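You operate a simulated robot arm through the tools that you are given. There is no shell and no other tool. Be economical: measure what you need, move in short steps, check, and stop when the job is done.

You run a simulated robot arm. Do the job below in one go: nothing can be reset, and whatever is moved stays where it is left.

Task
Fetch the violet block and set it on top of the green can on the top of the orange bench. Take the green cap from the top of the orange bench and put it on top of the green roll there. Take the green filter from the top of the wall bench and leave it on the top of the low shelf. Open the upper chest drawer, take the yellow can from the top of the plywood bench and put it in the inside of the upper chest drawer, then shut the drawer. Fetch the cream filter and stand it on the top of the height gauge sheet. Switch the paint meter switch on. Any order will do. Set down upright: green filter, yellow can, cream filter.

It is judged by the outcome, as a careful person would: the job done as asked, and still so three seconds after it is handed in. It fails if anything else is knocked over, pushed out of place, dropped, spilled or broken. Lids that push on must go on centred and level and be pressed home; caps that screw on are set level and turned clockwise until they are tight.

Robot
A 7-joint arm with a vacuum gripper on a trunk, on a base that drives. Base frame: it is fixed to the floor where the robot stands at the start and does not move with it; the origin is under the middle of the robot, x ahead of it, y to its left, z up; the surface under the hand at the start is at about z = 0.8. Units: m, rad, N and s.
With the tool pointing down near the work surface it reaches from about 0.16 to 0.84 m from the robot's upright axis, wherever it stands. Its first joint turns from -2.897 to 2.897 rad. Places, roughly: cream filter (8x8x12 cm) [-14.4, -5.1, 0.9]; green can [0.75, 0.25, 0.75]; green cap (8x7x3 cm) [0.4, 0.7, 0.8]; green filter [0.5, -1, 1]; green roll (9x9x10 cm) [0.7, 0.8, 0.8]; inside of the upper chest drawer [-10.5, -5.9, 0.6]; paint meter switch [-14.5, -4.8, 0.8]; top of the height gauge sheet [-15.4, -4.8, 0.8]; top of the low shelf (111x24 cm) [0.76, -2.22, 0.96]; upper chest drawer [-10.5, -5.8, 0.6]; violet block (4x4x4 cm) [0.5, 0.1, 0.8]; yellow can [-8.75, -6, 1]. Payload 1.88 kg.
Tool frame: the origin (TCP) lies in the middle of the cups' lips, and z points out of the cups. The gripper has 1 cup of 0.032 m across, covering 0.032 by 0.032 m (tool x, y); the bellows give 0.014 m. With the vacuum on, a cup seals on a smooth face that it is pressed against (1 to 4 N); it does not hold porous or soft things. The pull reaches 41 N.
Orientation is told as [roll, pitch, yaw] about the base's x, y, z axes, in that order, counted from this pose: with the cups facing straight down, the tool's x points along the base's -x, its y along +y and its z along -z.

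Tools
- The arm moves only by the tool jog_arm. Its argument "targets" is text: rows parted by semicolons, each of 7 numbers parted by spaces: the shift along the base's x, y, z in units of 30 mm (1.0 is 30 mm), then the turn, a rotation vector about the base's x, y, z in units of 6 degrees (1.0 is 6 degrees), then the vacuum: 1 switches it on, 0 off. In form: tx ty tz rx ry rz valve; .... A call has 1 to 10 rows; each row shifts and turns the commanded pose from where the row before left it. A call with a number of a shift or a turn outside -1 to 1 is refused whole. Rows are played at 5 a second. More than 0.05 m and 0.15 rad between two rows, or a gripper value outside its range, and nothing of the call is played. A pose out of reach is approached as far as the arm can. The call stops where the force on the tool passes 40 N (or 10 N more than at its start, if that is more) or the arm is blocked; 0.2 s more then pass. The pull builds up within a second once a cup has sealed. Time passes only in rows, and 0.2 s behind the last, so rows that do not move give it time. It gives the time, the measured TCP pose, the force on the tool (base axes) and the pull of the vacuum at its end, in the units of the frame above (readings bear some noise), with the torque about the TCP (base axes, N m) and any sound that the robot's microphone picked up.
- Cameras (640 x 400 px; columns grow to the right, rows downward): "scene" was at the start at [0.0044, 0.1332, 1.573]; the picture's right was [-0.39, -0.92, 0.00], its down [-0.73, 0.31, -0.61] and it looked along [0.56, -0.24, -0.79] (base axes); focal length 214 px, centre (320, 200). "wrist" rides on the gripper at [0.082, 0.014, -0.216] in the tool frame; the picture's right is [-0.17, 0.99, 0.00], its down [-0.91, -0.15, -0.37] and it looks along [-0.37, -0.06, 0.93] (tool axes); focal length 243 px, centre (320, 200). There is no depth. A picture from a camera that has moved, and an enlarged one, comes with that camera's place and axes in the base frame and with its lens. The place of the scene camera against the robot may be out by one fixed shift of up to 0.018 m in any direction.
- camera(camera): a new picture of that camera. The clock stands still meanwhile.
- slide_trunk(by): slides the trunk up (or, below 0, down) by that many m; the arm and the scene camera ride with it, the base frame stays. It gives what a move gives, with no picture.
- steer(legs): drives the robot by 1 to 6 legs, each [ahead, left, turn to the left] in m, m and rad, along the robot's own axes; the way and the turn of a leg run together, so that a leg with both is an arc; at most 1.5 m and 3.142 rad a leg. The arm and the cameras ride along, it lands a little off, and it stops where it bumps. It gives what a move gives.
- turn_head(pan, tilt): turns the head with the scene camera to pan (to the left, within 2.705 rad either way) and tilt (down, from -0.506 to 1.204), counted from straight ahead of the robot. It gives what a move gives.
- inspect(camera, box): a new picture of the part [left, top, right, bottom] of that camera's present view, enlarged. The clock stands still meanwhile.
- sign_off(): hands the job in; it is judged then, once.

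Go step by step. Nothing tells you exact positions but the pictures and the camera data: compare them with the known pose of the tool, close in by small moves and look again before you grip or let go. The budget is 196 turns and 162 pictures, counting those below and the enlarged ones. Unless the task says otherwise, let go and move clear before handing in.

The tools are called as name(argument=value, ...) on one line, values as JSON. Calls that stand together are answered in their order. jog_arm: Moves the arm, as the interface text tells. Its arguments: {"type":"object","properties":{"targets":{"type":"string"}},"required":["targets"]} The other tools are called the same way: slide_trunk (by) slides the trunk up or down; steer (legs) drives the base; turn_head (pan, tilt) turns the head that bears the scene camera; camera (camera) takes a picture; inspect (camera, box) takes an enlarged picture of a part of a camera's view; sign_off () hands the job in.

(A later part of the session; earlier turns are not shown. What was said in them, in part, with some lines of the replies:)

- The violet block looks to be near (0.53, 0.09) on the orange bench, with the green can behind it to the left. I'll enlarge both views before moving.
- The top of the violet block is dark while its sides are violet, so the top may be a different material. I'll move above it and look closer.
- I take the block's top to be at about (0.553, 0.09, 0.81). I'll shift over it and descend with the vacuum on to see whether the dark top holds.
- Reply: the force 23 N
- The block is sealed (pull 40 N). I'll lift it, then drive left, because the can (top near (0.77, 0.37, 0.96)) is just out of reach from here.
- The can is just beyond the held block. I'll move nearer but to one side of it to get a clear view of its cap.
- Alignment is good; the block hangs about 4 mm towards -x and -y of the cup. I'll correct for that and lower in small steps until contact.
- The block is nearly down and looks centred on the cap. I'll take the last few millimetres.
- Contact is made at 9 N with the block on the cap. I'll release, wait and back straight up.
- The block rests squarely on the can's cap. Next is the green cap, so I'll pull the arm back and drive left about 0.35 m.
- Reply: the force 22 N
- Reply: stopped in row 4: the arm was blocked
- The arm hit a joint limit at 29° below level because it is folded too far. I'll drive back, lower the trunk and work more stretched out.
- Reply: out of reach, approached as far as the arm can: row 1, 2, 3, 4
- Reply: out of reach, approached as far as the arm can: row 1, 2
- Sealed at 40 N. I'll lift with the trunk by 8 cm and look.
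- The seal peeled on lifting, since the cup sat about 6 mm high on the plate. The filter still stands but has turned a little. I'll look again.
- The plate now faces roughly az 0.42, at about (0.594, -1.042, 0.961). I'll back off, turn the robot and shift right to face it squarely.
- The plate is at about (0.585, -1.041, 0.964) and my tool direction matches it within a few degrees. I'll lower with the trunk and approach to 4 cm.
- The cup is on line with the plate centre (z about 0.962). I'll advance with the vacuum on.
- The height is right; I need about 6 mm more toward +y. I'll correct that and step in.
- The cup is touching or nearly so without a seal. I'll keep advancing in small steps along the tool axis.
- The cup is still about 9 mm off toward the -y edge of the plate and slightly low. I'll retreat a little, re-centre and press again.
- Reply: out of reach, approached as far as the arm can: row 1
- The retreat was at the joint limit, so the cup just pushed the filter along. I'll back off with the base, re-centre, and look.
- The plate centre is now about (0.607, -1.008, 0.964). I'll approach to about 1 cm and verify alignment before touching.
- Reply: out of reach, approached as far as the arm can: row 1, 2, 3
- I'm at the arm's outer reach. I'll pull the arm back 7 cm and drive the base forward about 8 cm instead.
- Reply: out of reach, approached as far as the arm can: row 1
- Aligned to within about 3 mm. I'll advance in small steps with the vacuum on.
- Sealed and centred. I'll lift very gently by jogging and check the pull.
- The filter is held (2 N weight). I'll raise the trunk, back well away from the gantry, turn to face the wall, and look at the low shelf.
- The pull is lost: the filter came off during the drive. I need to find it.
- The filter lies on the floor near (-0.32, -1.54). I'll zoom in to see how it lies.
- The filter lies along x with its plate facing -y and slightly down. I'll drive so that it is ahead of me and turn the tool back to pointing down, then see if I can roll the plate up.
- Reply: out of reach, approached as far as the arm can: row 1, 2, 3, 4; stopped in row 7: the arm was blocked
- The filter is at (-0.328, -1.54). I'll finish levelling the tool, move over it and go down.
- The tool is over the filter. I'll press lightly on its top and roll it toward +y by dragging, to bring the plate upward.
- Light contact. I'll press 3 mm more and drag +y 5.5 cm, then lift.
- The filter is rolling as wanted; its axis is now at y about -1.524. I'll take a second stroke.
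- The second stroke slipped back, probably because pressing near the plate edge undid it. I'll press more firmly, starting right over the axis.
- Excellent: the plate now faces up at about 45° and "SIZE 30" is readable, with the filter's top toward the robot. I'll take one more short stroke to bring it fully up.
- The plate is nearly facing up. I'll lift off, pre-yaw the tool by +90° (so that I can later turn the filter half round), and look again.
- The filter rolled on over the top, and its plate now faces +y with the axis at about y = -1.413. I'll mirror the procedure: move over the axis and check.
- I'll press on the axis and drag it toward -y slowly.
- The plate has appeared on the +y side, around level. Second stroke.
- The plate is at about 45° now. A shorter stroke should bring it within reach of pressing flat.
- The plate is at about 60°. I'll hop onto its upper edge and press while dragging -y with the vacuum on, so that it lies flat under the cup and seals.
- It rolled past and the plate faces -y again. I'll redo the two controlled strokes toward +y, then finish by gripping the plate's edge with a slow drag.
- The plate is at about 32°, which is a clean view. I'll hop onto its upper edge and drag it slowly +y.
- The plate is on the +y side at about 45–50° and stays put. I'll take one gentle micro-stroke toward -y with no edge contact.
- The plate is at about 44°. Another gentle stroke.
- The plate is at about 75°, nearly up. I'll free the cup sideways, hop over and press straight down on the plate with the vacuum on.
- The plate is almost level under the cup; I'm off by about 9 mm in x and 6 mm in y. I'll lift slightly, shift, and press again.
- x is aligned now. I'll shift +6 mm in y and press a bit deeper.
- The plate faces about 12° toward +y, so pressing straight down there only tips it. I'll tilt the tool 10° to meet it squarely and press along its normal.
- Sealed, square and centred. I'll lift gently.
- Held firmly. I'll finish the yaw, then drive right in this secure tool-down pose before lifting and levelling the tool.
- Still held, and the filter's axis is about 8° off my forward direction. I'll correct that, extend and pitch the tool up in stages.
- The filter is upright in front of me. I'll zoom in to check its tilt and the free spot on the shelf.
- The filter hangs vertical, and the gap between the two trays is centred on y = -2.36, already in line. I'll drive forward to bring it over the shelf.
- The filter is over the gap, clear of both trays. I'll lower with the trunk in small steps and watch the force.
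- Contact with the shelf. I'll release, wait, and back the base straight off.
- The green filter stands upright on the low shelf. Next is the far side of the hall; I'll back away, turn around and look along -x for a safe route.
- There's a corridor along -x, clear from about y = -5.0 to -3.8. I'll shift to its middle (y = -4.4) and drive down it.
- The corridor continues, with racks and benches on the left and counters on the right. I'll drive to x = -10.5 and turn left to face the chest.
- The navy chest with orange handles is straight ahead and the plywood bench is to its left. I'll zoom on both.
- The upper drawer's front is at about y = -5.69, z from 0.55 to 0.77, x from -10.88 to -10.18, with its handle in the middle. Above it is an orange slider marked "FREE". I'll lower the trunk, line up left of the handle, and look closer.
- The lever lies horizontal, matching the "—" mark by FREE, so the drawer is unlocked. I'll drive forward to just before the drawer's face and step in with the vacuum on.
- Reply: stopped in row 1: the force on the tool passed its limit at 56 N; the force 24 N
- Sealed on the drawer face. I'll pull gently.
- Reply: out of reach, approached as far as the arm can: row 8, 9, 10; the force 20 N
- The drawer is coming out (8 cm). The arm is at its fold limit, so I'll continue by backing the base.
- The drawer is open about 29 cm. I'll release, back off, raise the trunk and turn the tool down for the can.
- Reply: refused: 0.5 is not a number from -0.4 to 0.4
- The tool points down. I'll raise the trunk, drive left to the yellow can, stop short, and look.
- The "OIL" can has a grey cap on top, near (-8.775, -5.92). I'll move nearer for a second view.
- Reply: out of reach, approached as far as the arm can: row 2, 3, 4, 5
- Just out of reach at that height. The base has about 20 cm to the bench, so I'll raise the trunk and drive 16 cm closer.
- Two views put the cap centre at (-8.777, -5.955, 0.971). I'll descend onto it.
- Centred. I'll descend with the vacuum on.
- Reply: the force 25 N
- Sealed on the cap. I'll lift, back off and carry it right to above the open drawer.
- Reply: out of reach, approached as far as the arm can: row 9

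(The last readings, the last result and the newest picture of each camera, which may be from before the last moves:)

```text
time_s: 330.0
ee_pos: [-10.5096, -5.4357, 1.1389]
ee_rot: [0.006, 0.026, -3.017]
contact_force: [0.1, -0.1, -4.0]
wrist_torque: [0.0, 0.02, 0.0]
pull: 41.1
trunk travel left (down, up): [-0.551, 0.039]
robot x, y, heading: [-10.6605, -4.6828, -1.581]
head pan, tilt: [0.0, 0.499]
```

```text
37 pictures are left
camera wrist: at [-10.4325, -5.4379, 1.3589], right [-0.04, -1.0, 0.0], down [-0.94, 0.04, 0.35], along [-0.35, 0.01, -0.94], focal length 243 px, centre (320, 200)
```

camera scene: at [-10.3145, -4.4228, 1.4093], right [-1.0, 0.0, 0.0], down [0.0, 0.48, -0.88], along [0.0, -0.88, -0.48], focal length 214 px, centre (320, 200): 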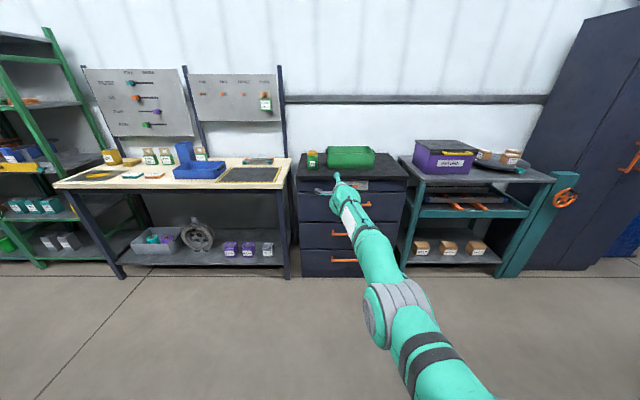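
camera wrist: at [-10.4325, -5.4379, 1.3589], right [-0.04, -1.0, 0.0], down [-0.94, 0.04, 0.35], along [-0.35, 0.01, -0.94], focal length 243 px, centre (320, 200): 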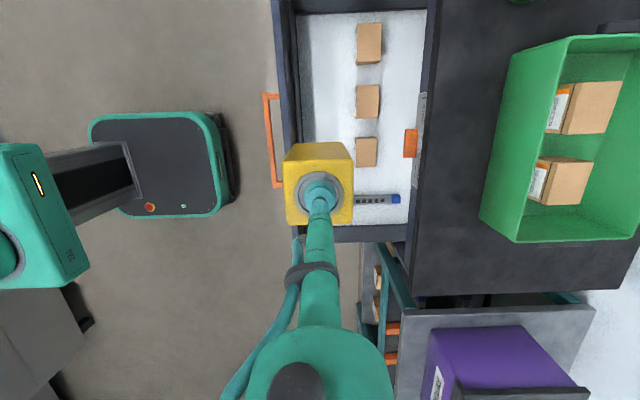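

The drawer holds boxes along its back, with a free strip along the front. I'll place the can at about (-10.367, -5.468): shift there and lower with the trunk part-way.

steer(legs=[[0.03, 0.143, 0]])

slide_trunk(by=-0.22)

camera(camera="wrist")

```text
time_s: 331.3
ee_pos: [-10.3668, -5.4654, 1.1396]
ee_rot: [0.005, 0.026, -3.017]
contact_force: [0.8, 0.3, -4.1]
wrist_torque: [-0.02, 0.05, -0.01]
pull: 40.4
trunk travel left (down, up): [-0.551, 0.039]
robot x, y, heading: [-10.5206, -4.7077, -1.581]
head pan, tilt: [0.0, 0.499]
```

```text
time_s: 333.6
ee_pos: [-10.368, -5.4667, 0.9195]
ee_rot: [0.008, 0.025, -3.016]
contact_force: [0.1, 0.0, -4.3]
wrist_torque: [-0.03, 0.01, 0.01]
pull: 40.9
trunk travel left (down, up): [-0.331, 0.259]
robot x, y, heading: [-10.5172, -4.7111, -1.58]
head pan, tilt: [0.0, 0.499]
```

```text
36 pictures are left
camera wrist: at [-10.291, -5.469, 1.1388], right [-0.04, -1.0, 0.0], down [-0.94, 0.04, 0.35], along [-0.35, 0.01, -0.94], focal length 243 px, centre (320, 200)
```

wrist: 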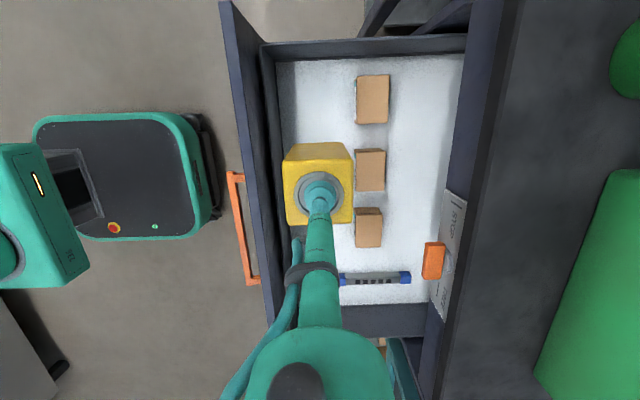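

There's clearance on all sides. I'll lower further, then in small steps to contact.

slide_trunk(by=-0.18)

jog_arm(targets="0 0 -0.2 0 0 0 1;0 0 -0.2 0 0 0 1;0 0 -0.2 0 0 0 1;0 0 -0.2 0 0 0 1;0 0 -0.2 0 0 0 1")

camera(camera="wrist")

```text
time_s: 335.6
ee_pos: [-10.3674, -5.4659, 0.7389]
ee_rot: [0.007, 0.027, -3.015]
contact_force: [-0.9, 0.3, -3.9]
wrist_torque: [0.01, 0.03, -0.01]
pull: 41.2
trunk travel left (down, up): [-0.151, 0.439]
robot x, y, heading: [-10.5203, -4.7137, -1.577]
head pan, tilt: [0.0, 0.499]
```

```text
time_s: 336.8
ee_pos: [-10.3677, -5.4656, 0.7094]
ee_rot: [0.007, 0.026, -3.016]
contact_force: [-0.1, 1.0, -4.2]
wrist_torque: [-0.01, 0.01, -0.01]
pull: 40.8
trunk travel left (down, up): [-0.151, 0.439]
robot x, y, heading: [-10.5183, -4.7125, -1.578]
head pan, tilt: [0.0, 0.499]
```

```text
35 pictures are left
camera wrist: at [-10.2907, -5.4696, 0.9287], right [-0.04, -1.0, 0.0], down [-0.94, 0.04, 0.35], along [-0.35, 0.01, -0.94], focal length 243 px, centre (320, 200)
```

wrist: 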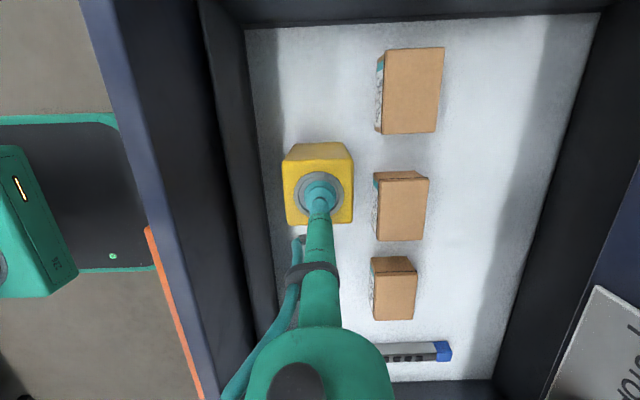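

jog_arm(targets="0 0 -0.12 0 0 0 1;0 0 -0.12 0 0 0 1;0 0 -0.12 0 0 0 1;0 0 -0.12 0 0 0 1;0 0 -0.12 0 0 0 1")

jog_arm(targets="0 0 -0.1 0 0 0 1;0 0 -0.1 0 0 0 1")

```text
time_s: 338.0
ee_pos: [-10.3655, -5.4668, 0.6958]
ee_rot: [0.014, 0.028, -3.017]
contact_force: [7.8, -1.7, 31.9]
wrist_torque: [0.21, 0.34, 0.05]
pull: 40.3
trunk travel left (down, up): [-0.151, 0.439]
robot x, y, heading: [-10.5189, -4.714, -1.58]
head pan, tilt: [0.0, 0.499]
```

```text
time_s: 338.6
ee_pos: [-10.3671, -5.4659, 0.6889]
ee_rot: [0.012, 0.027, -3.017]
contact_force: [9.6, 1.6, 32.6]
wrist_torque: [0.08, 0.22, -0.06]
pull: 40.6
trunk travel left (down, up): [-0.151, 0.439]
robot x, y, heading: [-10.5195, -4.7109, -1.581]
head pan, tilt: [0.0, 0.499]
```

The can is on the drawer's floor. I'll ease the press, release and rise clear.

jog_arm(targets="0 0 0.15 0 0 0 1;0 0 0 0 0 0 0;0 0 0 0 0 0 0;0 0 0 0 0 0 0;0 0 0 0 0 0 0;0 0 0.4 0 0 0 0;0 0 1 0 0 0 0;0 0 1 0 0 0 0;0 0 1 0 0 0 0;0 0 1 0 0 0 0")

slide_trunk(by=0.2)

camera(camera="wrist")

```text
time_s: 340.8
ee_pos: [-10.3616, -5.4327, 0.7995]
ee_rot: [0.007, 0.026, -3.019]
contact_force: [0.0, 0.3, 0.6]
wrist_torque: [0.03, -0.03, 0.0]
pull: 0.1
out of reach, approached as far as the arm can: row 8, 9, 10
trunk travel left (down, up): [-0.151, 0.439]
robot x, y, heading: [-10.5233, -4.7111, -1.577]
head pan, tilt: [0.0, 0.499]
```

```text
time_s: 343.0
ee_pos: [-10.3608, -5.4328, 0.9986]
ee_rot: [0.007, 0.026, -3.015]
contact_force: [0.2, 0.1, 0.2]
wrist_torque: [0.02, 0.02, 0.0]
pull: 0.1
trunk travel left (down, up): [-0.351, 0.239]
robot x, y, heading: [-10.5203, -4.714, -1.582]
head pan, tilt: [0.0, 0.499]
```

```text
34 pictures are left
camera wrist: at [-10.2838, -5.435, 1.2184], right [-0.04, -1.0, 0.0], down [-0.94, 0.04, 0.35], along [-0.35, 0.01, -0.94], focal length 243 px, centre (320, 200)
```

wrist: 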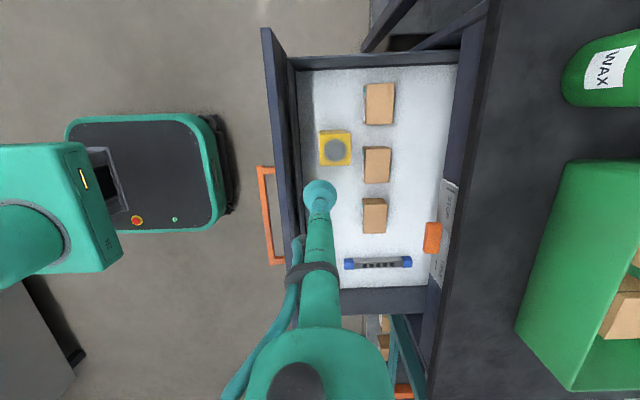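

The can stands upright in the drawer. To shut it, I'll back off, lower the tool in front of the drawer, left of the handle, and push with the base.

steer(legs=[[-0.25, 0, 0], [0, 0.07, 0.01]])

slide_trunk(by=-0.34)

steer(legs=[[0.25, 0, 0]])

steer(legs=[[0.15, 0, 0]])

camera(camera="wrist")

```text
time_s: 345.4
ee_pos: [-10.2833, -5.1813, 0.9994]
ee_rot: [0.006, 0.025, -3.008]
contact_force: [0.3, -0.1, 0.0]
wrist_torque: [-0.02, -0.01, 0.01]
pull: 0.1
trunk travel left (down, up): [-0.351, 0.239]
robot x, y, heading: [-10.4505, -4.4595, -1.568]
head pan, tilt: [0.0, 0.499]
```

```text
time_s: 348.8
ee_pos: [-10.2828, -5.1811, 0.6593]
ee_rot: [0.007, 0.026, -3.008]
contact_force: [0.7, 0.7, 0.5]
wrist_torque: [-0.01, 0.0, -0.02]
pull: 0.2
trunk travel left (down, up): [-0.011, 0.579]
robot x, y, heading: [-10.4567, -4.4625, -1.576]
head pan, tilt: [0.0, 0.499]
```

```text
time_s: 350.6
ee_pos: [-10.2876, -5.4341, 0.6596]
ee_rot: [0.007, 0.026, -3.014]
contact_force: [-0.5, -0.3, 0.5]
wrist_torque: [0.0, 0.02, -0.03]
pull: 0.0
trunk travel left (down, up): [-0.011, 0.579]
robot x, y, heading: [-10.4502, -4.7144, -1.578]
head pan, tilt: [0.0, 0.499]
```

```text
time_s: 352.0
ee_pos: [-10.2888, -5.5842, 0.6597]
ee_rot: [0.007, 0.026, -3.014]
contact_force: [0.1, -0.6, 0.0]
wrist_torque: [0.01, 0.02, 0.03]
pull: 0.0
trunk travel left (down, up): [-0.011, 0.579]
robot x, y, heading: [-10.4484, -4.8665, -1.575]
head pan, tilt: [0.0, 0.499]
```

```text
33 pictures are left
camera wrist: at [-10.2116, -5.5858, 0.8786], right [-0.04, -1.0, 0.0], down [-0.94, 0.04, 0.35], along [-0.35, 0.01, -0.94], focal length 243 px, centre (320, 200)
```

wrist: 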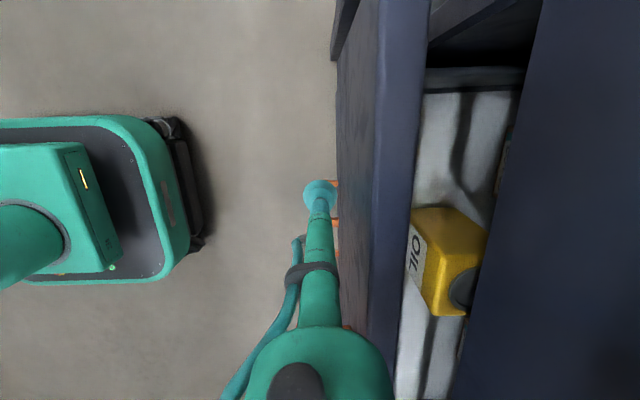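

The drawer is closing and the can is steady. A bit more.

steer(legs=[[0.045, 0, 0]])

jog_arm(targets="0 -0.15 0 0 0 0 0;0 -0.15 0 0 0 0 0;0 -0.15 0 0 0 0 0;0 -0.15 0 0 0 0 0;0 -0.15 0 0 0 0 0;0 -0.15 0 0 0 0 0")

camera(camera="wrist")

```text
time_s: 352.9
ee_pos: [-10.2864, -5.6018, 0.6601]
ee_rot: [-0.002, 0.037, -3.022]
contact_force: [-9.8, 39.8, -13.8]
wrist_torque: [-9.15, -2.28, -0.63]
pull: 0.1
trunk travel left (down, up): [-0.011, 0.579]
robot x, y, heading: [-10.4526, -4.8816, -1.576]
head pan, tilt: [0.0, 0.499]
stopped in leg 1: the force on the tool passed its limit at 340 N (the readings are from after the stop); the commanded pose is now the measured one
```

```text
time_s: 353.4
ee_pos: [-10.2855, -5.6018, 0.6606]
ee_rot: [0.0, 0.039, -3.023]
contact_force: [-6.0, 24.0, -6.8]
wrist_torque: [-5.51, -1.37, -0.4]
pull: 0.0
out of reach, approached as far as the arm can: row 1, 2
trunk travel left (down, up): [-0.011, 0.579]
robot x, y, heading: [-10.4526, -4.887, -1.576]
head pan, tilt: [0.0, 0.499]
stopped in row 2: the force on the tool passed its limit at 56 N (the readings are from after the stop); the commanded pose is now the measured one
```

```text
32 pictures are left
camera wrist: at [-10.2108, -5.6063, 0.8811], right [-0.05, -1.0, -0.01], down [-0.94, 0.04, 0.34], along [-0.34, 0.02, -0.94], focal length 243 px, centre (320, 200)
```

wrist: 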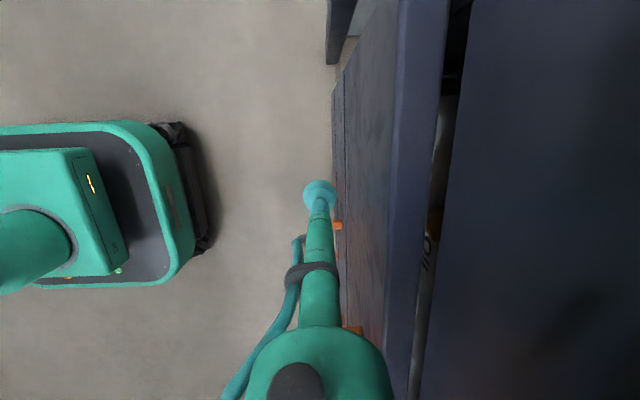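

The hand's body met the chest top before the drawer was fully in (about 1.5 cm left). I'll back off, pitch the tool forward so that the cup leads, and push the rest.

steer(legs=[[-0.1, 0, 0]])

jog_arm(targets="0 0 0 -1 0 0 0;0 0 0 -1 0 0 0;0 0 0 -1 0 0 0;0 0 0 -1 0 0 0;0 0 0 -1 0 0 0;0 0 0 -1 0 0 0;0 0 0 -1 0 0 0;0 0 0 -1 0 0 0")

steer(legs=[[0.09, 0, 0]])

```text
time_s: 354.5
ee_pos: [-10.2849, -5.5051, 0.659]
ee_rot: [-0.002, 0.038, -3.024]
contact_force: [0.4, -0.6, -0.1]
wrist_torque: [-0.01, 0.01, 0.02]
pull: 0.1
trunk travel left (down, up): [-0.011, 0.579]
robot x, y, heading: [-10.45, -4.7887, -1.578]
head pan, tilt: [0.0, 0.499]
```

```text
time_s: 356.3
ee_pos: [-10.2851, -5.5048, 0.6574]
ee_rot: [0.83, -0.064, -3.034]
contact_force: [0.1, -0.1, 0.2]
wrist_torque: [-0.02, -0.01, 0.04]
pull: 0.0
trunk travel left (down, up): [-0.011, 0.579]
robot x, y, heading: [-10.4511, -4.7854, -1.579]
head pan, tilt: [0.0, 0.499]
```

```text
time_s: 357.4
ee_pos: [-10.2872, -5.5916, 0.6594]
ee_rot: [0.829, -0.064, -3.037]
contact_force: [1.4, -0.5, 0.1]
wrist_torque: [0.0, -0.01, -0.02]
pull: 0.0
trunk travel left (down, up): [-0.011, 0.579]
robot x, y, heading: [-10.4497, -4.872, -1.581]
head pan, tilt: [0.0, 0.499]
```

jog_arm(targets="0 -0.3 0 0 0 0 0;0 -0.3 0 0 0 0 0;0 -0.3 0 0 0 0 0;0 -0.2 0 0 0 0 0;0 -0.2 0 0 0 0 0;0 -0.2 0 0 0 0 0;0 -0.2 0 0 0 0 0;0 -0.2 0 0 0 0 0;0 -0.2 0 0 0 0 0")

inspect(camera="scene", box=[200, 60, 440, 260])

```text
time_s: 358.9
ee_pos: [-10.2863, -5.6359, 0.6541]
ee_rot: [0.815, -0.057, -3.039]
contact_force: [-2.1, 17.3, 1.5]
wrist_torque: [-0.36, -0.09, 0.0]
pull: 0.0
trunk travel left (down, up): [-0.011, 0.579]
robot x, y, heading: [-10.452, -4.8745, -1.579]
head pan, tilt: [0.0, 0.499]
stopped in row 7: the force on the tool passed its limit at 49 N (the readings are from after the stop); the commanded pose is now the measured one
```

```text
2.00 times, centred on (320, 160) of scene
camera zoom: at [-10.2924, -4.9073, 1.0943], right [-1.0, 0.01, 0.0], down [0.0, 0.48, -0.88], along [-0.01, -0.88, -0.48], focal length 429 px, centre (320, 280)
```

zoom: 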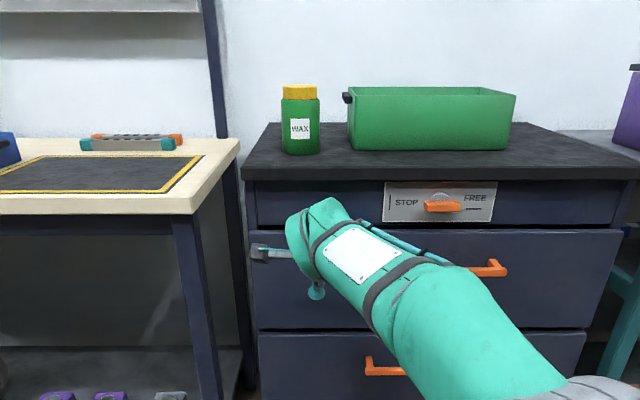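

The drawer is shut flush. I'll back away, raise the trunk, turn down the corridor and look for the cream filter area.

steer(legs=[[-0.45, 0, 0], [0, 0, -1.562], [1.0, 0, 0]])

slide_trunk(by=0.4)

turn_head(pan=0.15, tilt=0.3)

camera(camera="scene")

```text
time_s: 370.1
ee_pos: [-12.2052, -4.6705, 0.6525]
ee_rot: [0.816, -0.06, 1.724]
contact_force: [-0.1, -0.2, 0.6]
wrist_torque: [0.01, 0.0, 0.0]
pull: 0.1
trunk travel left (down, up): [-0.011, 0.579]
robot x, y, heading: [-11.451, -4.4644, -3.103]
head pan, tilt: [0.0, 0.499]
```

```text
time_s: 374.0
ee_pos: [-12.2041, -4.6698, 1.0538]
ee_rot: [0.816, -0.06, 1.725]
contact_force: [-0.4, 0.2, -0.8]
wrist_torque: [-0.01, -0.01, 0.0]
pull: 0.1
trunk travel left (down, up): [-0.411, 0.179]
robot x, y, heading: [-11.4556, -4.4665, -3.097]
head pan, tilt: [0.0, 0.499]
```

```text
time_s: 374.7
ee_pos: [-12.2034, -4.6704, 1.0538]
ee_rot: [0.819, -0.059, 1.725]
contact_force: [-1.4, -0.7, -0.8]
wrist_torque: [0.02, -0.02, 0.02]
pull: 0.0
trunk travel left (down, up): [-0.411, 0.179]
robot x, y, heading: [-11.4497, -4.4656, -3.098]
head pan, tilt: [0.15, 0.3]
```

```text
30 pictures are left
camera scene: at [-11.4807, -4.6478, 1.5125], right [-0.19, 0.98, 0.0], down [0.29, 0.06, -0.96], along [-0.94, -0.18, -0.3], focal length 214 px, centre (320, 200)
```

scene: 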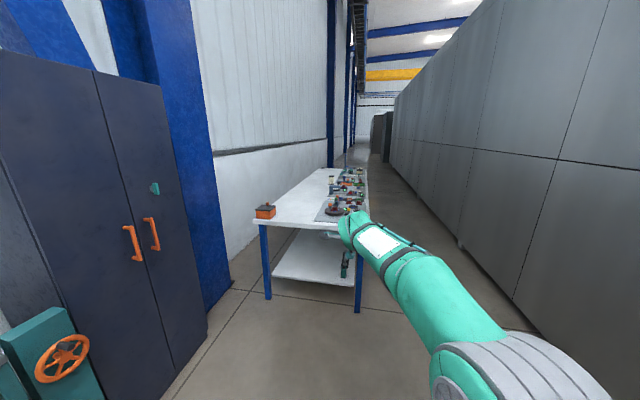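

The white table lies ahead, with its corridor-side edge at y of about -4.6. I'll drive alongside to x = -14.4 and turn to face it.

steer(legs=[[0, -0.65, -0.044], [1.5, 0, 0], [1.45, 0, 0], [0, 0, 1.565]])

turn_head(pan=-0.1, tilt=0.55)

camera(camera="scene")

```text
time_s: 377.4
ee_pos: [-12.2297, -4.1841, 1.0568]
ee_rot: [0.817, -0.058, 1.678]
contact_force: [0.0, -0.3, -0.3]
wrist_torque: [0.0, -0.01, -0.01]
pull: 0.1
trunk travel left (down, up): [-0.411, 0.179]
robot x, y, heading: [-11.4661, -4.0129, -3.14]
head pan, tilt: [0.15, 0.3]
stopped in leg 1: the robot was blocked; the commanded pose is now the measured one
```

```text
time_s: 378.1
ee_pos: [-12.2287, -4.1852, 1.0564]
ee_rot: [0.817, -0.058, 1.679]
contact_force: [0.2, -0.1, 0.2]
wrist_torque: [0.01, 0.01, 0.02]
pull: 0.0
trunk travel left (down, up): [-0.411, 0.179]
robot x, y, heading: [-11.469, -4.0155, -3.144]
head pan, tilt: [-0.099, 0.55]
```

```text
29 pictures are left
camera scene: at [-11.5022, -4.1717, 1.4897], right [0.1, 1.0, 0.0], down [0.52, -0.05, -0.85], along [-0.85, 0.08, -0.52], focal length 214 px, centre (320, 200)
```

scene: 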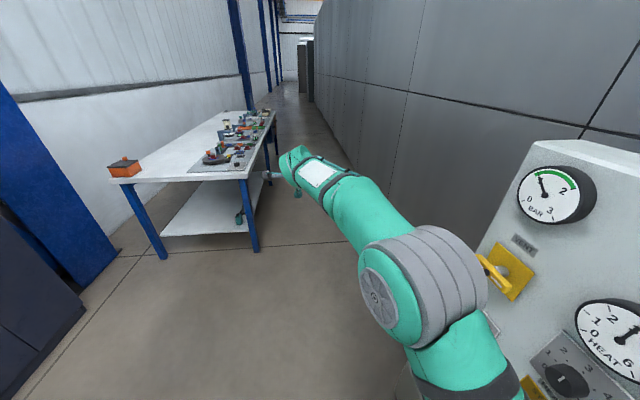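

I touched the machine on the right, so I'll move left a little, raise the arm, then go on along the table and turn to face it.

slide_trunk(by=0.17)

steer(legs=[[0, 0.1, 0], [1.5, 0, 0], [1.42, 0, 0], [0, 0, 1.57]])

camera(camera="scene")

```text
time_s: 380.1
ee_pos: [-12.2296, -4.1829, 1.226]
ee_rot: [0.818, -0.058, 1.68]
contact_force: [0.0, 0.0, 0.4]
wrist_torque: [0.02, 0.0, -0.01]
pull: 0.0
trunk travel left (down, up): [-0.581, 0.009]
robot x, y, heading: [-11.4709, -4.0172, -3.142]
head pan, tilt: [-0.099, 0.55]
```

```text
time_s: 398.8
ee_pos: [-14.2036, -4.8671, 1.2254]
ee_rot: [0.818, -0.057, -3.012]
contact_force: [-0.1, 0.3, 0.3]
wrist_torque: [-0.03, 0.02, -0.03]
pull: 0.0
trunk travel left (down, up): [-0.581, 0.009]
robot x, y, heading: [-14.3871, -4.112, -1.553]
head pan, tilt: [-0.099, 0.55]
```

```text
28 pictures are left
camera scene: at [-14.238, -4.138, 1.6596], right [-1.0, 0.08, 0.0], down [0.04, 0.52, -0.85], along [-0.07, -0.85, -0.52], focal length 214 px, centre (320, 200)
```

scene: 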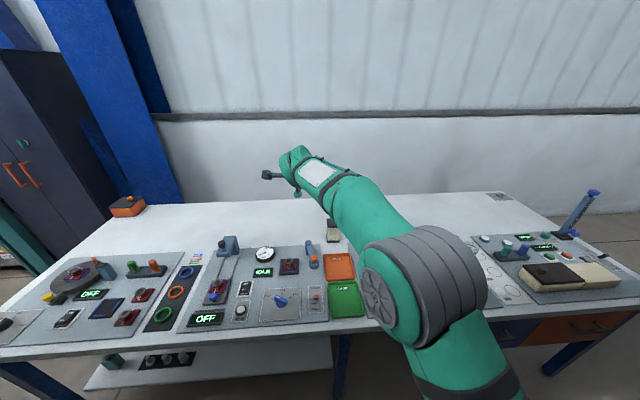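

The target area is hidden behind the arm. I'll use the wrist camera.

camera(camera="wrist")

```text
27 pictures are left
camera wrist: at [-14.1335, -4.7085, 1.3794], right [-0.04, -0.68, 0.73], down [-0.95, 0.26, 0.2], along [-0.32, -0.68, -0.66], focal length 243 px, centre (320, 200)
```

wrist: 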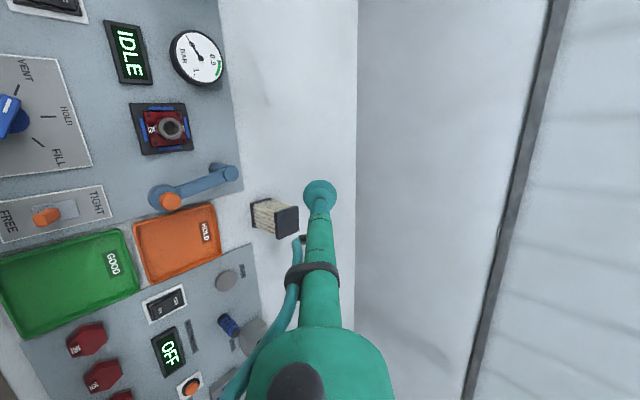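

The cream filter is square with a flat black top, near (-14.38, -5.06). The paint meter's rocker switch is near (-14.52, -4.78), beside an "OFF" display. I'll turn the tool down and move closer.

jog_arm(targets="0 0 0 1 0 0 0;0 0 0 1 0 0 0;0 0 0 1 0 0 0;0 0 0 1 0 0 0;0 0 0 1 0 0 0;0 0 0 1 0 0 0;0 0 0 1 0 0 0;0 0 0 0.8 0 0 0")

steer(legs=[[0.16, 0, -0.015]])

camera(camera="wrist")

```text
time_s: 400.6
ee_pos: [-14.1944, -4.8387, 1.2079]
ee_rot: [0.011, 0.052, -3.011]
contact_force: [-0.2, 1.1, 0.9]
wrist_torque: [-0.08, 0.01, -0.04]
pull: 0.2
out of reach, approached as far as the arm can: row 7, 8
trunk travel left (down, up): [-0.581, 0.009]
robot x, y, heading: [-14.389, -4.1125, -1.549]
head pan, tilt: [-0.099, 0.55]
```

```text
time_s: 402.0
ee_pos: [-14.204, -4.9987, 1.2059]
ee_rot: [0.009, 0.051, -3.026]
contact_force: [-0.6, -0.1, -0.5]
wrist_torque: [0.03, 0.02, -0.01]
pull: 0.1
trunk travel left (down, up): [-0.581, 0.009]
robot x, y, heading: [-14.3866, -4.2697, -1.563]
head pan, tilt: [-0.099, 0.55]
```

```text
26 pictures are left
camera wrist: at [-14.1329, -5.0031, 1.4279], right [-0.05, -1.0, 0.0], down [-0.94, 0.05, 0.32], along [-0.32, 0.02, -0.95], focal length 243 px, centre (320, 200)
```

wrist: 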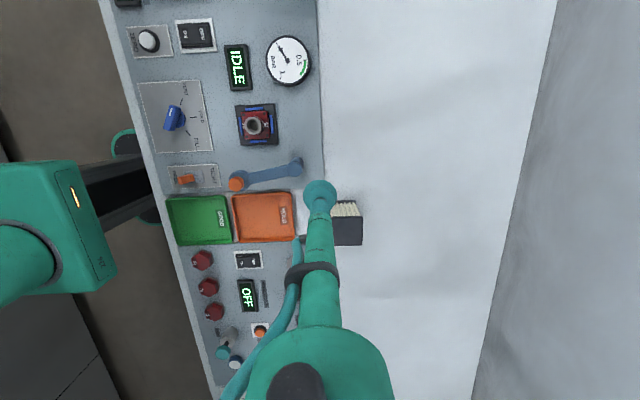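

Two views put the filter's top at (-14.374, -5.052, 0.926). I'll move above it.

jog_arm(targets="-0.9 -0.2 -0.8 0 0 0 0;-0.9 -0.2 -0.8 0 0 0 0;-0.9 -0.3 -0.8 0 0 0 0;-0.9 -0.3 -0.8 0 0 0 0;-0.9 -0.3 -0.8 0 0 0 0;-0.9 -0.3 -0.8 0 0 0 0;-0.27 -0.17 -0.8 0 0 0 0;0 0 -0.8 0 0 0 0;0 0 -0.7 0 0 0 0")

camera(camera="wrist")

```text
time_s: 404.0
ee_pos: [-14.3741, -5.0519, 0.9921]
ee_rot: [0.008, 0.051, -3.029]
contact_force: [-0.1, -0.8, 0.0]
wrist_torque: [-0.01, 0.03, 0.01]
pull: 0.0
trunk travel left (down, up): [-0.581, 0.009]
robot x, y, heading: [-14.3863, -4.2685, -1.564]
head pan, tilt: [-0.099, 0.55]
```

```text
25 pictures are left
camera wrist: at [-14.3029, -5.0556, 1.2142], right [-0.05, -1.0, 0.0], down [-0.94, 0.05, 0.32], along [-0.32, 0.02, -0.95], focal length 243 px, centre (320, 200)
```

wrist: 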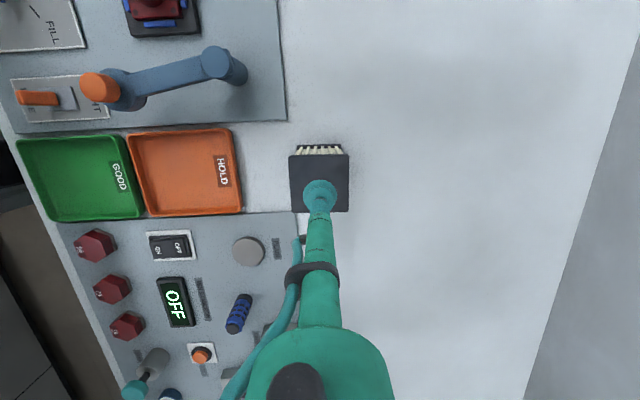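

Centred within 4 mm. I'll descend with the vacuum on, then lift.

jog_arm(targets="-0.13 0.07 -0.9 0 0 0 1;0 0 -0.9 0 0 0 1;0 0 -0.3 0 0 0 1;0 0 -0.12 0 0 0 1;0 0 -0.12 0 0 0 1;0 0 -0.1 0 0 0 1;0 0 0 0 0 0 1;0 0 0 0 0 0 1")

```text
time_s: 405.8
ee_pos: [-14.3766, -5.0519, 0.9255]
ee_rot: [0.014, 0.053, -3.027]
contact_force: [9.8, -3.5, 34.3]
wrist_torque: [-0.02, 0.28, 0.15]
pull: 40.8
trunk travel left (down, up): [-0.581, 0.009]
robot x, y, heading: [-14.3878, -4.2669, -1.563]
head pan, tilt: [-0.099, 0.55]
```

Sealed. I'll lift, back off a little and drive right toward the height gauge, stopping short to look.

jog_arm(targets="0 0 0.15 0 0 0 1;0 0 0.4 0 0 0 1;0 0 0.8 0 0 0 1;0 0 1 0 0 0 1;0 0 1 0 0 0 1;0 0 1 0 0 0 1;0 0 1 0 0 0 1;0 0 1 0 0 0 1")

steer(legs=[[-0.1, 0, 0], [0, -0.75, 0]])

camera(camera="wrist")

camera(camera="scene")

```text
time_s: 407.6
ee_pos: [-14.3786, -5.0496, 1.1097]
ee_rot: [0.007, 0.051, -3.025]
contact_force: [0.3, 0.6, -1.7]
wrist_torque: [0.02, 0.05, -0.01]
pull: 40.8
trunk travel left (down, up): [-0.581, 0.009]
robot x, y, heading: [-14.3868, -4.2731, -1.567]
head pan, tilt: [-0.099, 0.55]
```

```text
time_s: 412.4
ee_pos: [-15.1292, -4.9605, 1.1101]
ee_rot: [0.01, 0.051, -3.02]
contact_force: [0.4, 0.0, -1.2]
wrist_torque: [0.0, 0.0, 0.0]
pull: 40.7
trunk travel left (down, up): [-0.581, 0.009]
robot x, y, heading: [-15.1457, -4.1807, -1.561]
head pan, tilt: [-0.099, 0.55]
```

```text
24 pictures are left
camera wrist: at [-15.058, -4.9633, 1.3318], right [-0.04, -1.0, 0.0], down [-0.95, 0.04, 0.32], along [-0.32, 0.01, -0.95], focal length 243 px, centre (320, 200)
```

wrist: 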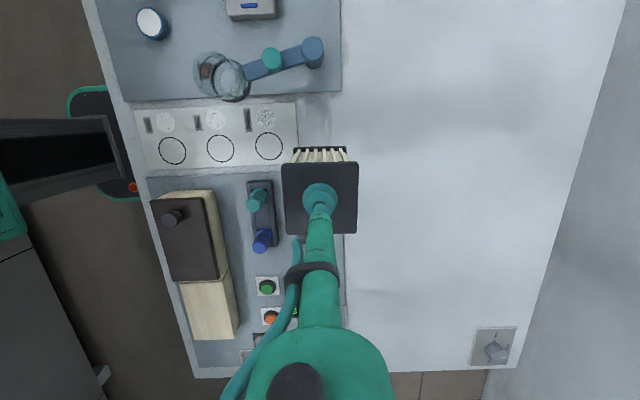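

```text
23 pictures are left
camera scene: at [-14.9924, -4.2093, 1.6596], right [-1.0, 0.09, 0.0], down [0.05, 0.52, -0.85], along [-0.07, -0.85, -0.52], focal length 214 px, centre (320, 200)
```

scene: 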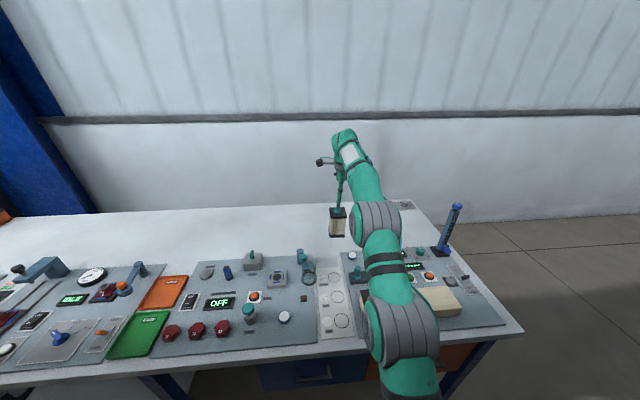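

The right-hand grey panel, centred near (-15.4, -4.8), is the height gauge's sheet. I need a clear spot on it, so I'll move the held filter behind it and look.

steer(legs=[[0.09, -0.3, 0]])

camera(camera="wrist")

```text
time_s: 414.5
ee_pos: [-15.43, -5.0533, 1.1101]
ee_rot: [0.008, 0.054, -3.023]
contact_force: [0.2, -0.1, -1.7]
wrist_torque: [0.02, 0.02, -0.03]
pull: 40.9
trunk travel left (down, up): [-0.581, 0.009]
robot x, y, heading: [-15.4397, -4.2732, -1.559]
head pan, tilt: [-0.099, 0.55]
```

```text
22 pictures are left
camera wrist: at [-15.3582, -5.057, 1.3317], right [-0.05, -1.0, 0.0], down [-0.94, 0.04, 0.32], along [-0.32, 0.02, -0.95], focal length 243 px, centre (320, 200)
```

wrist: 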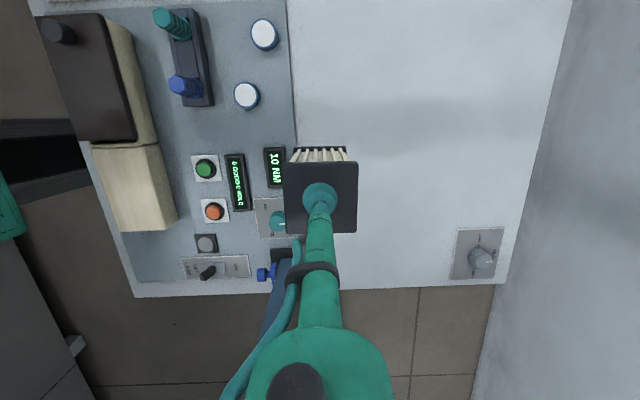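

inspect(camera="wrist", box=[20, 0, 320, 290])

```text
1.38 times, centred on (170, 145) of wrist
camera zoom: at [-15.3582, -5.057, 1.3317], right [-0.05, -1.0, 0.0], down [-0.94, 0.04, 0.32], along [-0.32, 0.02, -0.95], focal length 335 px, centre (527, 276)
```

zoom: 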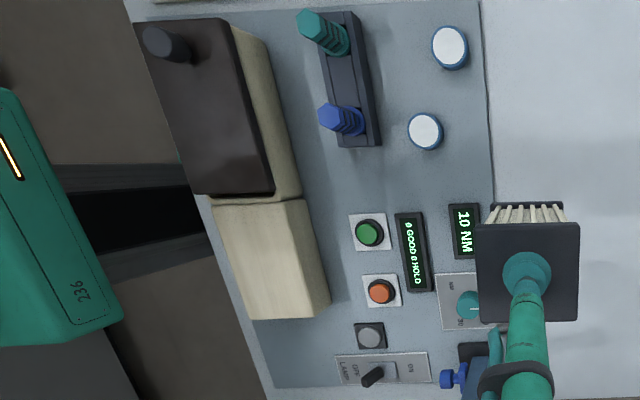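

The free spot that fits is between the dark toggle block and the two white knobs, centred at about (-15.23, -4.895). I'll level the tool and move above it.

steer(legs=[[-0.16, 0.2, 0]])

jog_arm(targets="0 0 -0.5 0 0.52 0 1;0 0 -0.5 0 0 0 1")

camera(camera="wrist")

```text
time_s: 416.4
ee_pos: [-15.2273, -4.8924, 1.1106]
ee_rot: [0.01, 0.053, -3.021]
contact_force: [0.5, -0.9, -1.8]
wrist_torque: [0.02, 0.05, -0.02]
pull: 40.6
trunk travel left (down, up): [-0.581, 0.009]
robot x, y, heading: [-15.2425, -4.1087, -1.559]
head pan, tilt: [-0.099, 0.55]
```

```text
time_s: 417.0
ee_pos: [-15.2284, -4.8912, 1.0805]
ee_rot: [0.003, -0.002, -3.02]
contact_force: [0.0, -0.1, -2.0]
wrist_torque: [-0.02, 0.01, 0.01]
pull: 41.0
trunk travel left (down, up): [-0.581, 0.009]
robot x, y, heading: [-15.2453, -4.1142, -1.559]
head pan, tilt: [-0.099, 0.55]
```

```text
20 pictures are left
camera wrist: at [-15.1458, -4.895, 1.2983], right [-0.04, -1.0, 0.0], down [-0.93, 0.04, 0.38], along [-0.37, 0.01, -0.93], focal length 243 px, centre (320, 200)
```

wrist: 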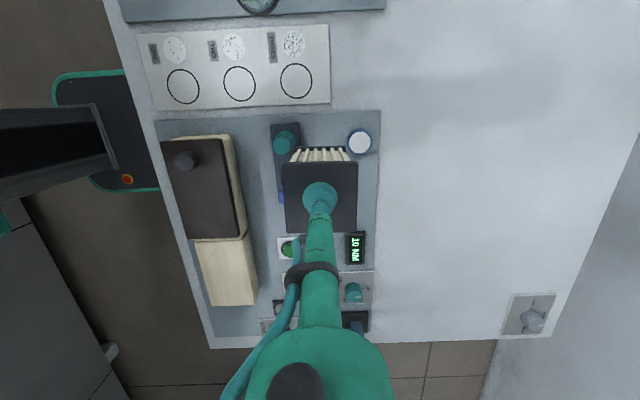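

The gap here measures y from -4.857 to -4.948, so I'll shift 11 mm in -y, lower to just above the knobs, and check from the scene camera.

jog_arm(targets="0 -0.37 0 0 0 0 1;0 0 -0.9 0 0 0 1;0 0 -0.9 0 0 0 1;0 0 -0.9 0 0 0 1;0 0 -0.8 0 0 0 1")

inspect(camera="scene", box=[290, 200, 450, 320])

inspect(camera="wrist", box=[230, 80, 410, 240])

```text
time_s: 418.2
ee_pos: [-15.229, -4.902, 0.9756]
ee_rot: [0.004, 0.001, -3.02]
contact_force: [-0.8, 0.2, -1.7]
wrist_torque: [-0.01, 0.04, 0.0]
pull: 41.0
trunk travel left (down, up): [-0.581, 0.009]
robot x, y, heading: [-15.2475, -4.1104, -1.555]
head pan, tilt: [-0.099, 0.55]
```

```text
3.33 times, centred on (370, 260) of scene
camera zoom: at [-15.0927, -4.1409, 1.6596], right [-1.0, 0.09, 0.0], down [0.05, 0.52, -0.85], along [-0.07, -0.85, -0.52], focal length 715 px, centre (153, 0)
```

zoom: 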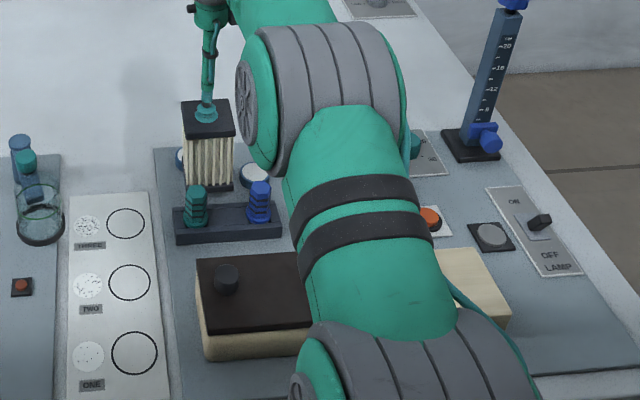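

```text
2.50 times, centred on (320, 160) of wrist
camera zoom: at [-15.1463, -4.9049, 1.1932], right [-0.04, -1.0, 0.0], down [-0.93, 0.04, 0.37], along [-0.37, 0.01, -0.93], focal length 606 px, centre (320, 300)
```

zoom: 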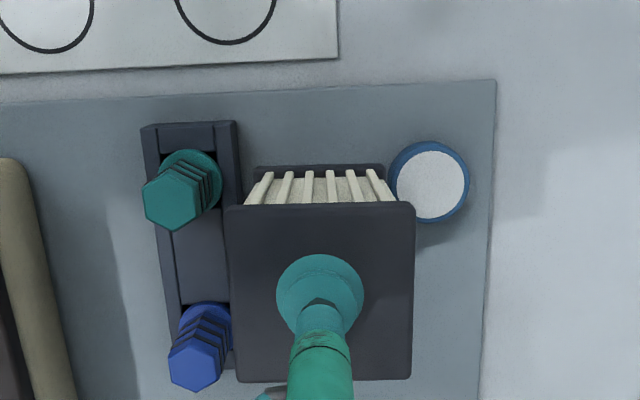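

It fits between the block and the knob, and the blue post with a height scale confirms this is the height gauge's sheet. I'll lower to contact.

jog_arm(targets="0 0.03 -0.4 0 0 0 1;0 0 -0.4 0 0 0 1;0 0 -0.2 0 0 0 1;0 0 -0.12 0 0 0 1;0 0 -0.12 0 0 0 1;0 0 -0.12 0 0 0 1")

```text
time_s: 419.6
ee_pos: [-15.2298, -4.902, 0.9413]
ee_rot: [0.012, -0.001, -3.019]
contact_force: [-5.0, 4.0, 31.7]
wrist_torque: [0.12, -0.37, 0.04]
pull: 40.5
trunk travel left (down, up): [-0.581, 0.009]
robot x, y, heading: [-15.2399, -4.1102, -1.565]
head pan, tilt: [-0.099, 0.55]
```

inspect(camera="wrist", box=[230, 80, 410, 240])

inspect(camera="scene", box=[320, 215, 390, 275])

```text
2.50 times, centred on (320, 160) of wrist
camera zoom: at [-15.1465, -4.9029, 1.1586], right [-0.04, -1.0, 0.01], down [-0.93, 0.05, 0.37], along [-0.38, 0.0, -0.93], focal length 606 px, centre (320, 300)
```

zoom: 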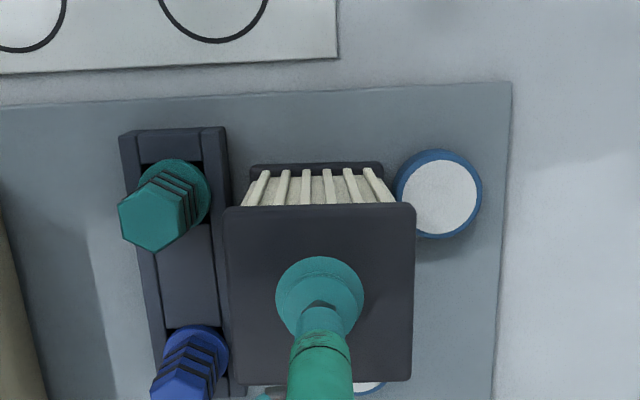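

```text
6.67 times, centred on (355, 245) of scene
camera zoom: at [-15.0934, -4.1373, 1.6603], right [-1.0, 0.09, 0.0], down [0.05, 0.52, -0.85], along [-0.07, -0.85, -0.52], focal length 1430 px, centre (87, -100)
```

zoom: 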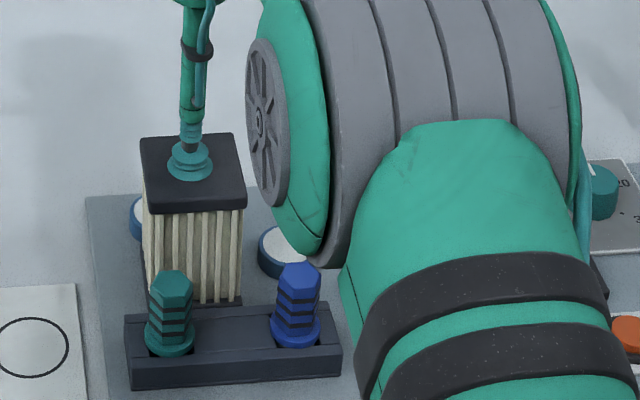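

It rests between the block and the knob with visible gaps. I'll ease off, release and rise.

jog_arm(targets="0 0 0.15 0 0 0 1;0 0 0 0 0 0 0;0 0 0 0 0 0 0;0 0 0 0 0 0 0;0 0 0 0 0 0 0;0 0 0.3 0 0 0 0;0 0 0.8 0 0 0 0;0 0 1 0 0 0 0;0 0 1 0 0 0 0;0 0 1 0 0 0 0")

camera(camera="wrist")

```text
time_s: 421.8
ee_pos: [-15.2281, -4.9007, 1.0618]
ee_rot: [0.0, -0.001, -3.02]
contact_force: [0.7, -0.2, -0.2]
wrist_torque: [-0.02, -0.01, 0.0]
pull: 0.1
trunk travel left (down, up): [-0.581, 0.009]
robot x, y, heading: [-15.2415, -4.1119, -1.558]
head pan, tilt: [-0.099, 0.55]
```

```text
15 pictures are left
camera wrist: at [-15.1455, -4.9048, 1.2793], right [-0.04, -1.0, 0.0], down [-0.93, 0.04, 0.38], along [-0.37, 0.02, -0.93], focal length 243 px, centre (320, 200)
```

wrist: 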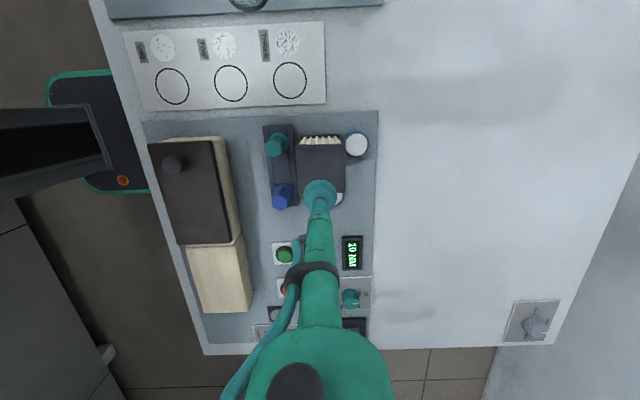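

The cream filter stands on the sheet. Last is the paint meter switch, so I'll drive left to near it and look.

steer(legs=[[0, 0.72, 0]])

inspect(camera="wrist", box=[120, 120, 340, 280])

```text
time_s: 425.6
ee_pos: [-14.5184, -4.8928, 1.0623]
ee_rot: [0.001, -0.003, -3.021]
contact_force: [-0.5, 0.4, 0.2]
wrist_torque: [-0.04, -0.02, -0.02]
pull: 0.1
trunk travel left (down, up): [-0.581, 0.009]
robot x, y, heading: [-14.5331, -4.1049, -1.562]
head pan, tilt: [-0.099, 0.55]
```

```text
2.50 times, centred on (230, 200) of wrist
camera zoom: at [-14.4352, -4.8962, 1.2796], right [-0.05, -1.0, 0.0], down [-0.93, 0.04, 0.38], along [-0.37, 0.01, -0.93], focal length 606 px, centre (545, 200)
```

zoom: 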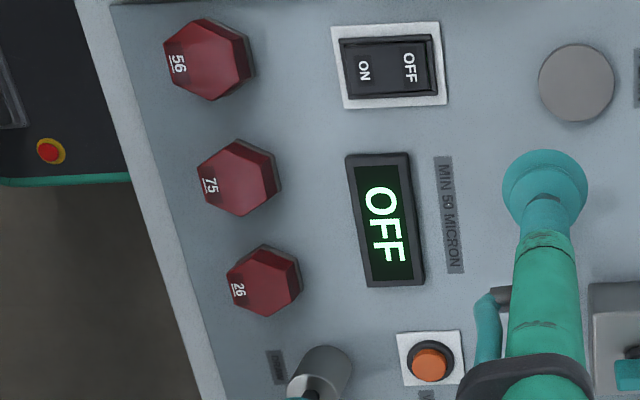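

This is the paint meter ("MIN 50 MICRON"), display OFF; the rocker's ON half is the near end, at about (-14.505, -4.760). I'll move over that half and press down.

jog_arm(targets="0.1 1 0 0 0 0 0;0.1 1 0 0 0 0 0;0.1 1 0 0 0 0 0;0.1 1 0 0 0 0 0;0.03 0.43 -0.8 0 0 0 0;0 0 -1 0 0 0 0;0 0 -1 0 0 0 0;0 0 -1 0 0 0 0;0 0 -1 0 0 0 0;0 0 -1 0 0 0 0")

inspect(camera="wrist", box=[240, 120, 420, 260])

```text
time_s: 427.9
ee_pos: [-14.506, -4.7598, 0.8907]
ee_rot: [0.001, -0.001, -3.022]
contact_force: [0.3, 0.4, -0.1]
wrist_torque: [0.02, -0.02, 0.01]
pull: 0.0
trunk travel left (down, up): [-0.581, 0.009]
robot x, y, heading: [-14.535, -4.1047, -1.559]
head pan, tilt: [-0.099, 0.55]
```

```text
2.86 times, centred on (330, 190) of wrist
camera zoom: at [-14.4231, -4.7635, 1.1069], right [-0.05, -1.0, 0.0], down [-0.93, 0.04, 0.38], along [-0.38, 0.01, -0.93], focal length 693 px, centre (291, 229)
```

zoom: 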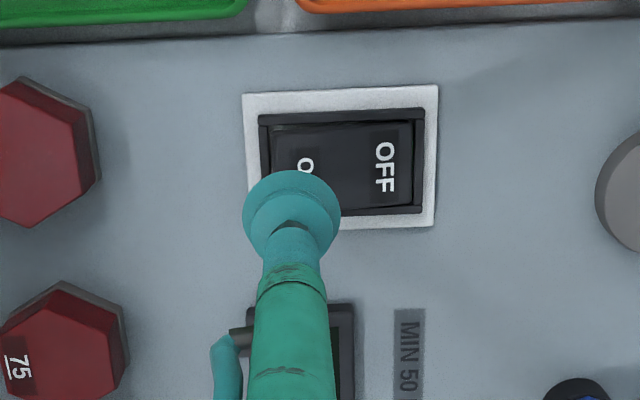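

jog_arm(targets="-0.18 -0.08 -0.8 0 0 0 0;0 0 -0.8 0 0 0 0;0 0 -0.3 0 0 0 0;0 0 -0.2 0 0 0 0;0 0 -0.2 0 0 0 0;0 0 -0.2 0 0 0 0;0 0 -0.2 0 0 0 0;0 0 -0.2 0 0 0 0;0 0 0 0 0 0 0")

```text
time_s: 429.2
ee_pos: [-14.51, -4.7655, 0.8265]
ee_rot: [0.012, -0.002, -3.023]
contact_force: [-0.8, 10.8, 20.0]
wrist_torque: [-0.39, -0.08, -0.15]
pull: 0.1
trunk travel left (down, up): [-0.581, 0.009]
robot x, y, heading: [-14.5309, -4.1067, -1.554]
head pan, tilt: [-0.099, 0.55]
stopped in row 6: the force on the tool passed its limit at 47 N (the readings are from after the stop); the commanded pose is now the measured one
```

I pressed with a 47 N peak. I'll rise and check the display.

jog_arm(targets="0 0 0.5 0 0 0 0;0 0 1 0 0 0 0;0 -0.8 1 0 0 0 0;0 -1 1 0 0 0 0;0 -1 1 0 0 0 0")

inspect(camera="wrist", box=[140, 120, 340, 300])

```text
time_s: 430.4
ee_pos: [-14.5097, -4.8492, 0.956]
ee_rot: [0.004, -0.001, -3.022]
contact_force: [0.1, -0.2, 0.0]
wrist_torque: [-0.03, 0.0, 0.03]
pull: 0.0
trunk travel left (down, up): [-0.581, 0.009]
robot x, y, heading: [-14.5302, -4.1051, -1.558]
head pan, tilt: [-0.099, 0.55]
```

```text
2.22 times, centred on (240, 210) of wrist
camera zoom: at [-14.4277, -4.8509, 1.1731], right [-0.05, -1.0, 0.01], down [-0.93, 0.05, 0.37], along [-0.37, 0.01, -0.93], focal length 539 px, centre (498, 178)
```

zoom: 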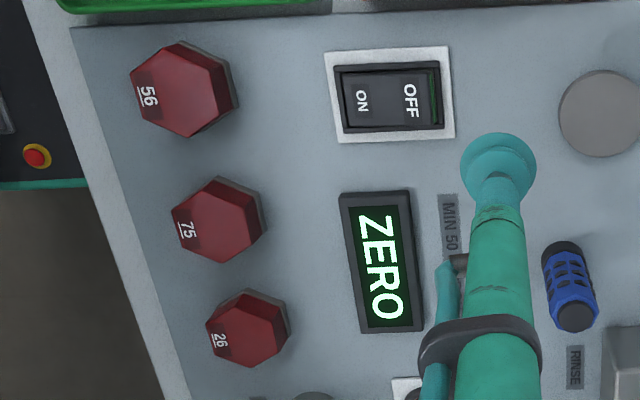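

The display now reads "ZERO", so the meter is on. I'll back clear and take one last look at the table.

jog_arm(targets="0 0 1 0 0 0 0;0 0 1 0 0 0 0;0 0 1 0 0 0 0")

steer(legs=[[-0.1, 0, 0]])

turn_head(pan=-0.6, tilt=0.55)

camera(camera="scene")

```text
time_s: 431.2
ee_pos: [-14.5108, -4.8471, 1.0456]
ee_rot: [0.008, 0.0, -3.023]
contact_force: [0.3, -0.2, -0.4]
wrist_torque: [0.0, -0.03, 0.02]
pull: 0.0
trunk travel left (down, up): [-0.581, 0.009]
robot x, y, heading: [-14.5329, -4.1019, -1.561]
head pan, tilt: [-0.099, 0.55]
```

```text
time_s: 432.3
ee_pos: [-14.5114, -4.7487, 1.0455]
ee_rot: [0.008, -0.002, -3.022]
contact_force: [0.4, -0.4, 0.6]
wrist_torque: [-0.03, 0.0, 0.02]
pull: 0.0
trunk travel left (down, up): [-0.581, 0.009]
robot x, y, heading: [-14.5352, -4.0061, -1.556]
head pan, tilt: [-0.099, 0.55]
```

```text
time_s: 433.2
ee_pos: [-14.5105, -4.7496, 1.046]
ee_rot: [0.007, -0.001, -3.022]
contact_force: [0.1, -0.6, 0.7]
wrist_torque: [0.01, -0.02, 0.03]
pull: 0.2
trunk travel left (down, up): [-0.581, 0.009]
robot x, y, heading: [-14.5341, -4.0087, -1.557]
head pan, tilt: [-0.6, 0.55]
```

```text
11 pictures are left
camera scene: at [-14.4246, -4.0181, 1.6596], right [-0.83, 0.55, 0.0], down [0.29, 0.43, -0.85], along [-0.47, -0.71, -0.52], focal length 214 px, centre (320, 200)
```

scene: 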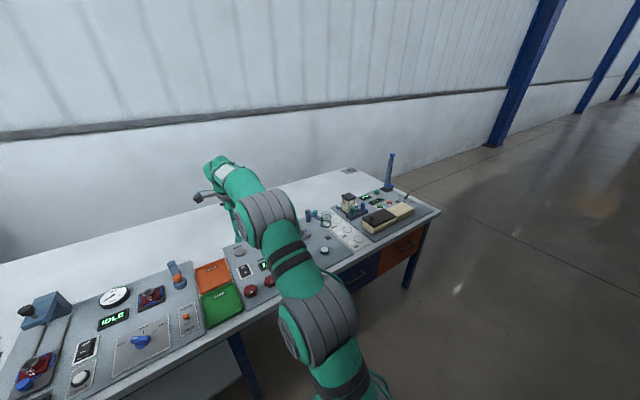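

The cream filter is standing upright on the height gauge sheet and the rest of the table is undisturbed. All the tasks are in place, so I'm handing in.

sign_off()

```text
The job is handed in.
```

I finished all six tasks and handed the job in, but the green filter fell to the floor partway through. I couldn't check it for damage. I picked it up again and it now stands upright on the low shelf.

- **Bumps:** the hand hit the chest top hard (340 N) while I was shutting the drawer. The robot's side also touched the machine with the gauges next to the corridor. I saw nothing moved or damaged from either one.
- **Violet block:** it rests on the green can's cap on the orange bench.
- **Green cap:** it sits on the green roll, a few millimetres off centre.
- **Yellow can:** it stands upright in the upper chest drawer, and the drawer is shut.
- **Cream filter:** it stands upright on the height gauge sheet.
- **Paint meter:** it is switched on, and its display now reads "ZERO".
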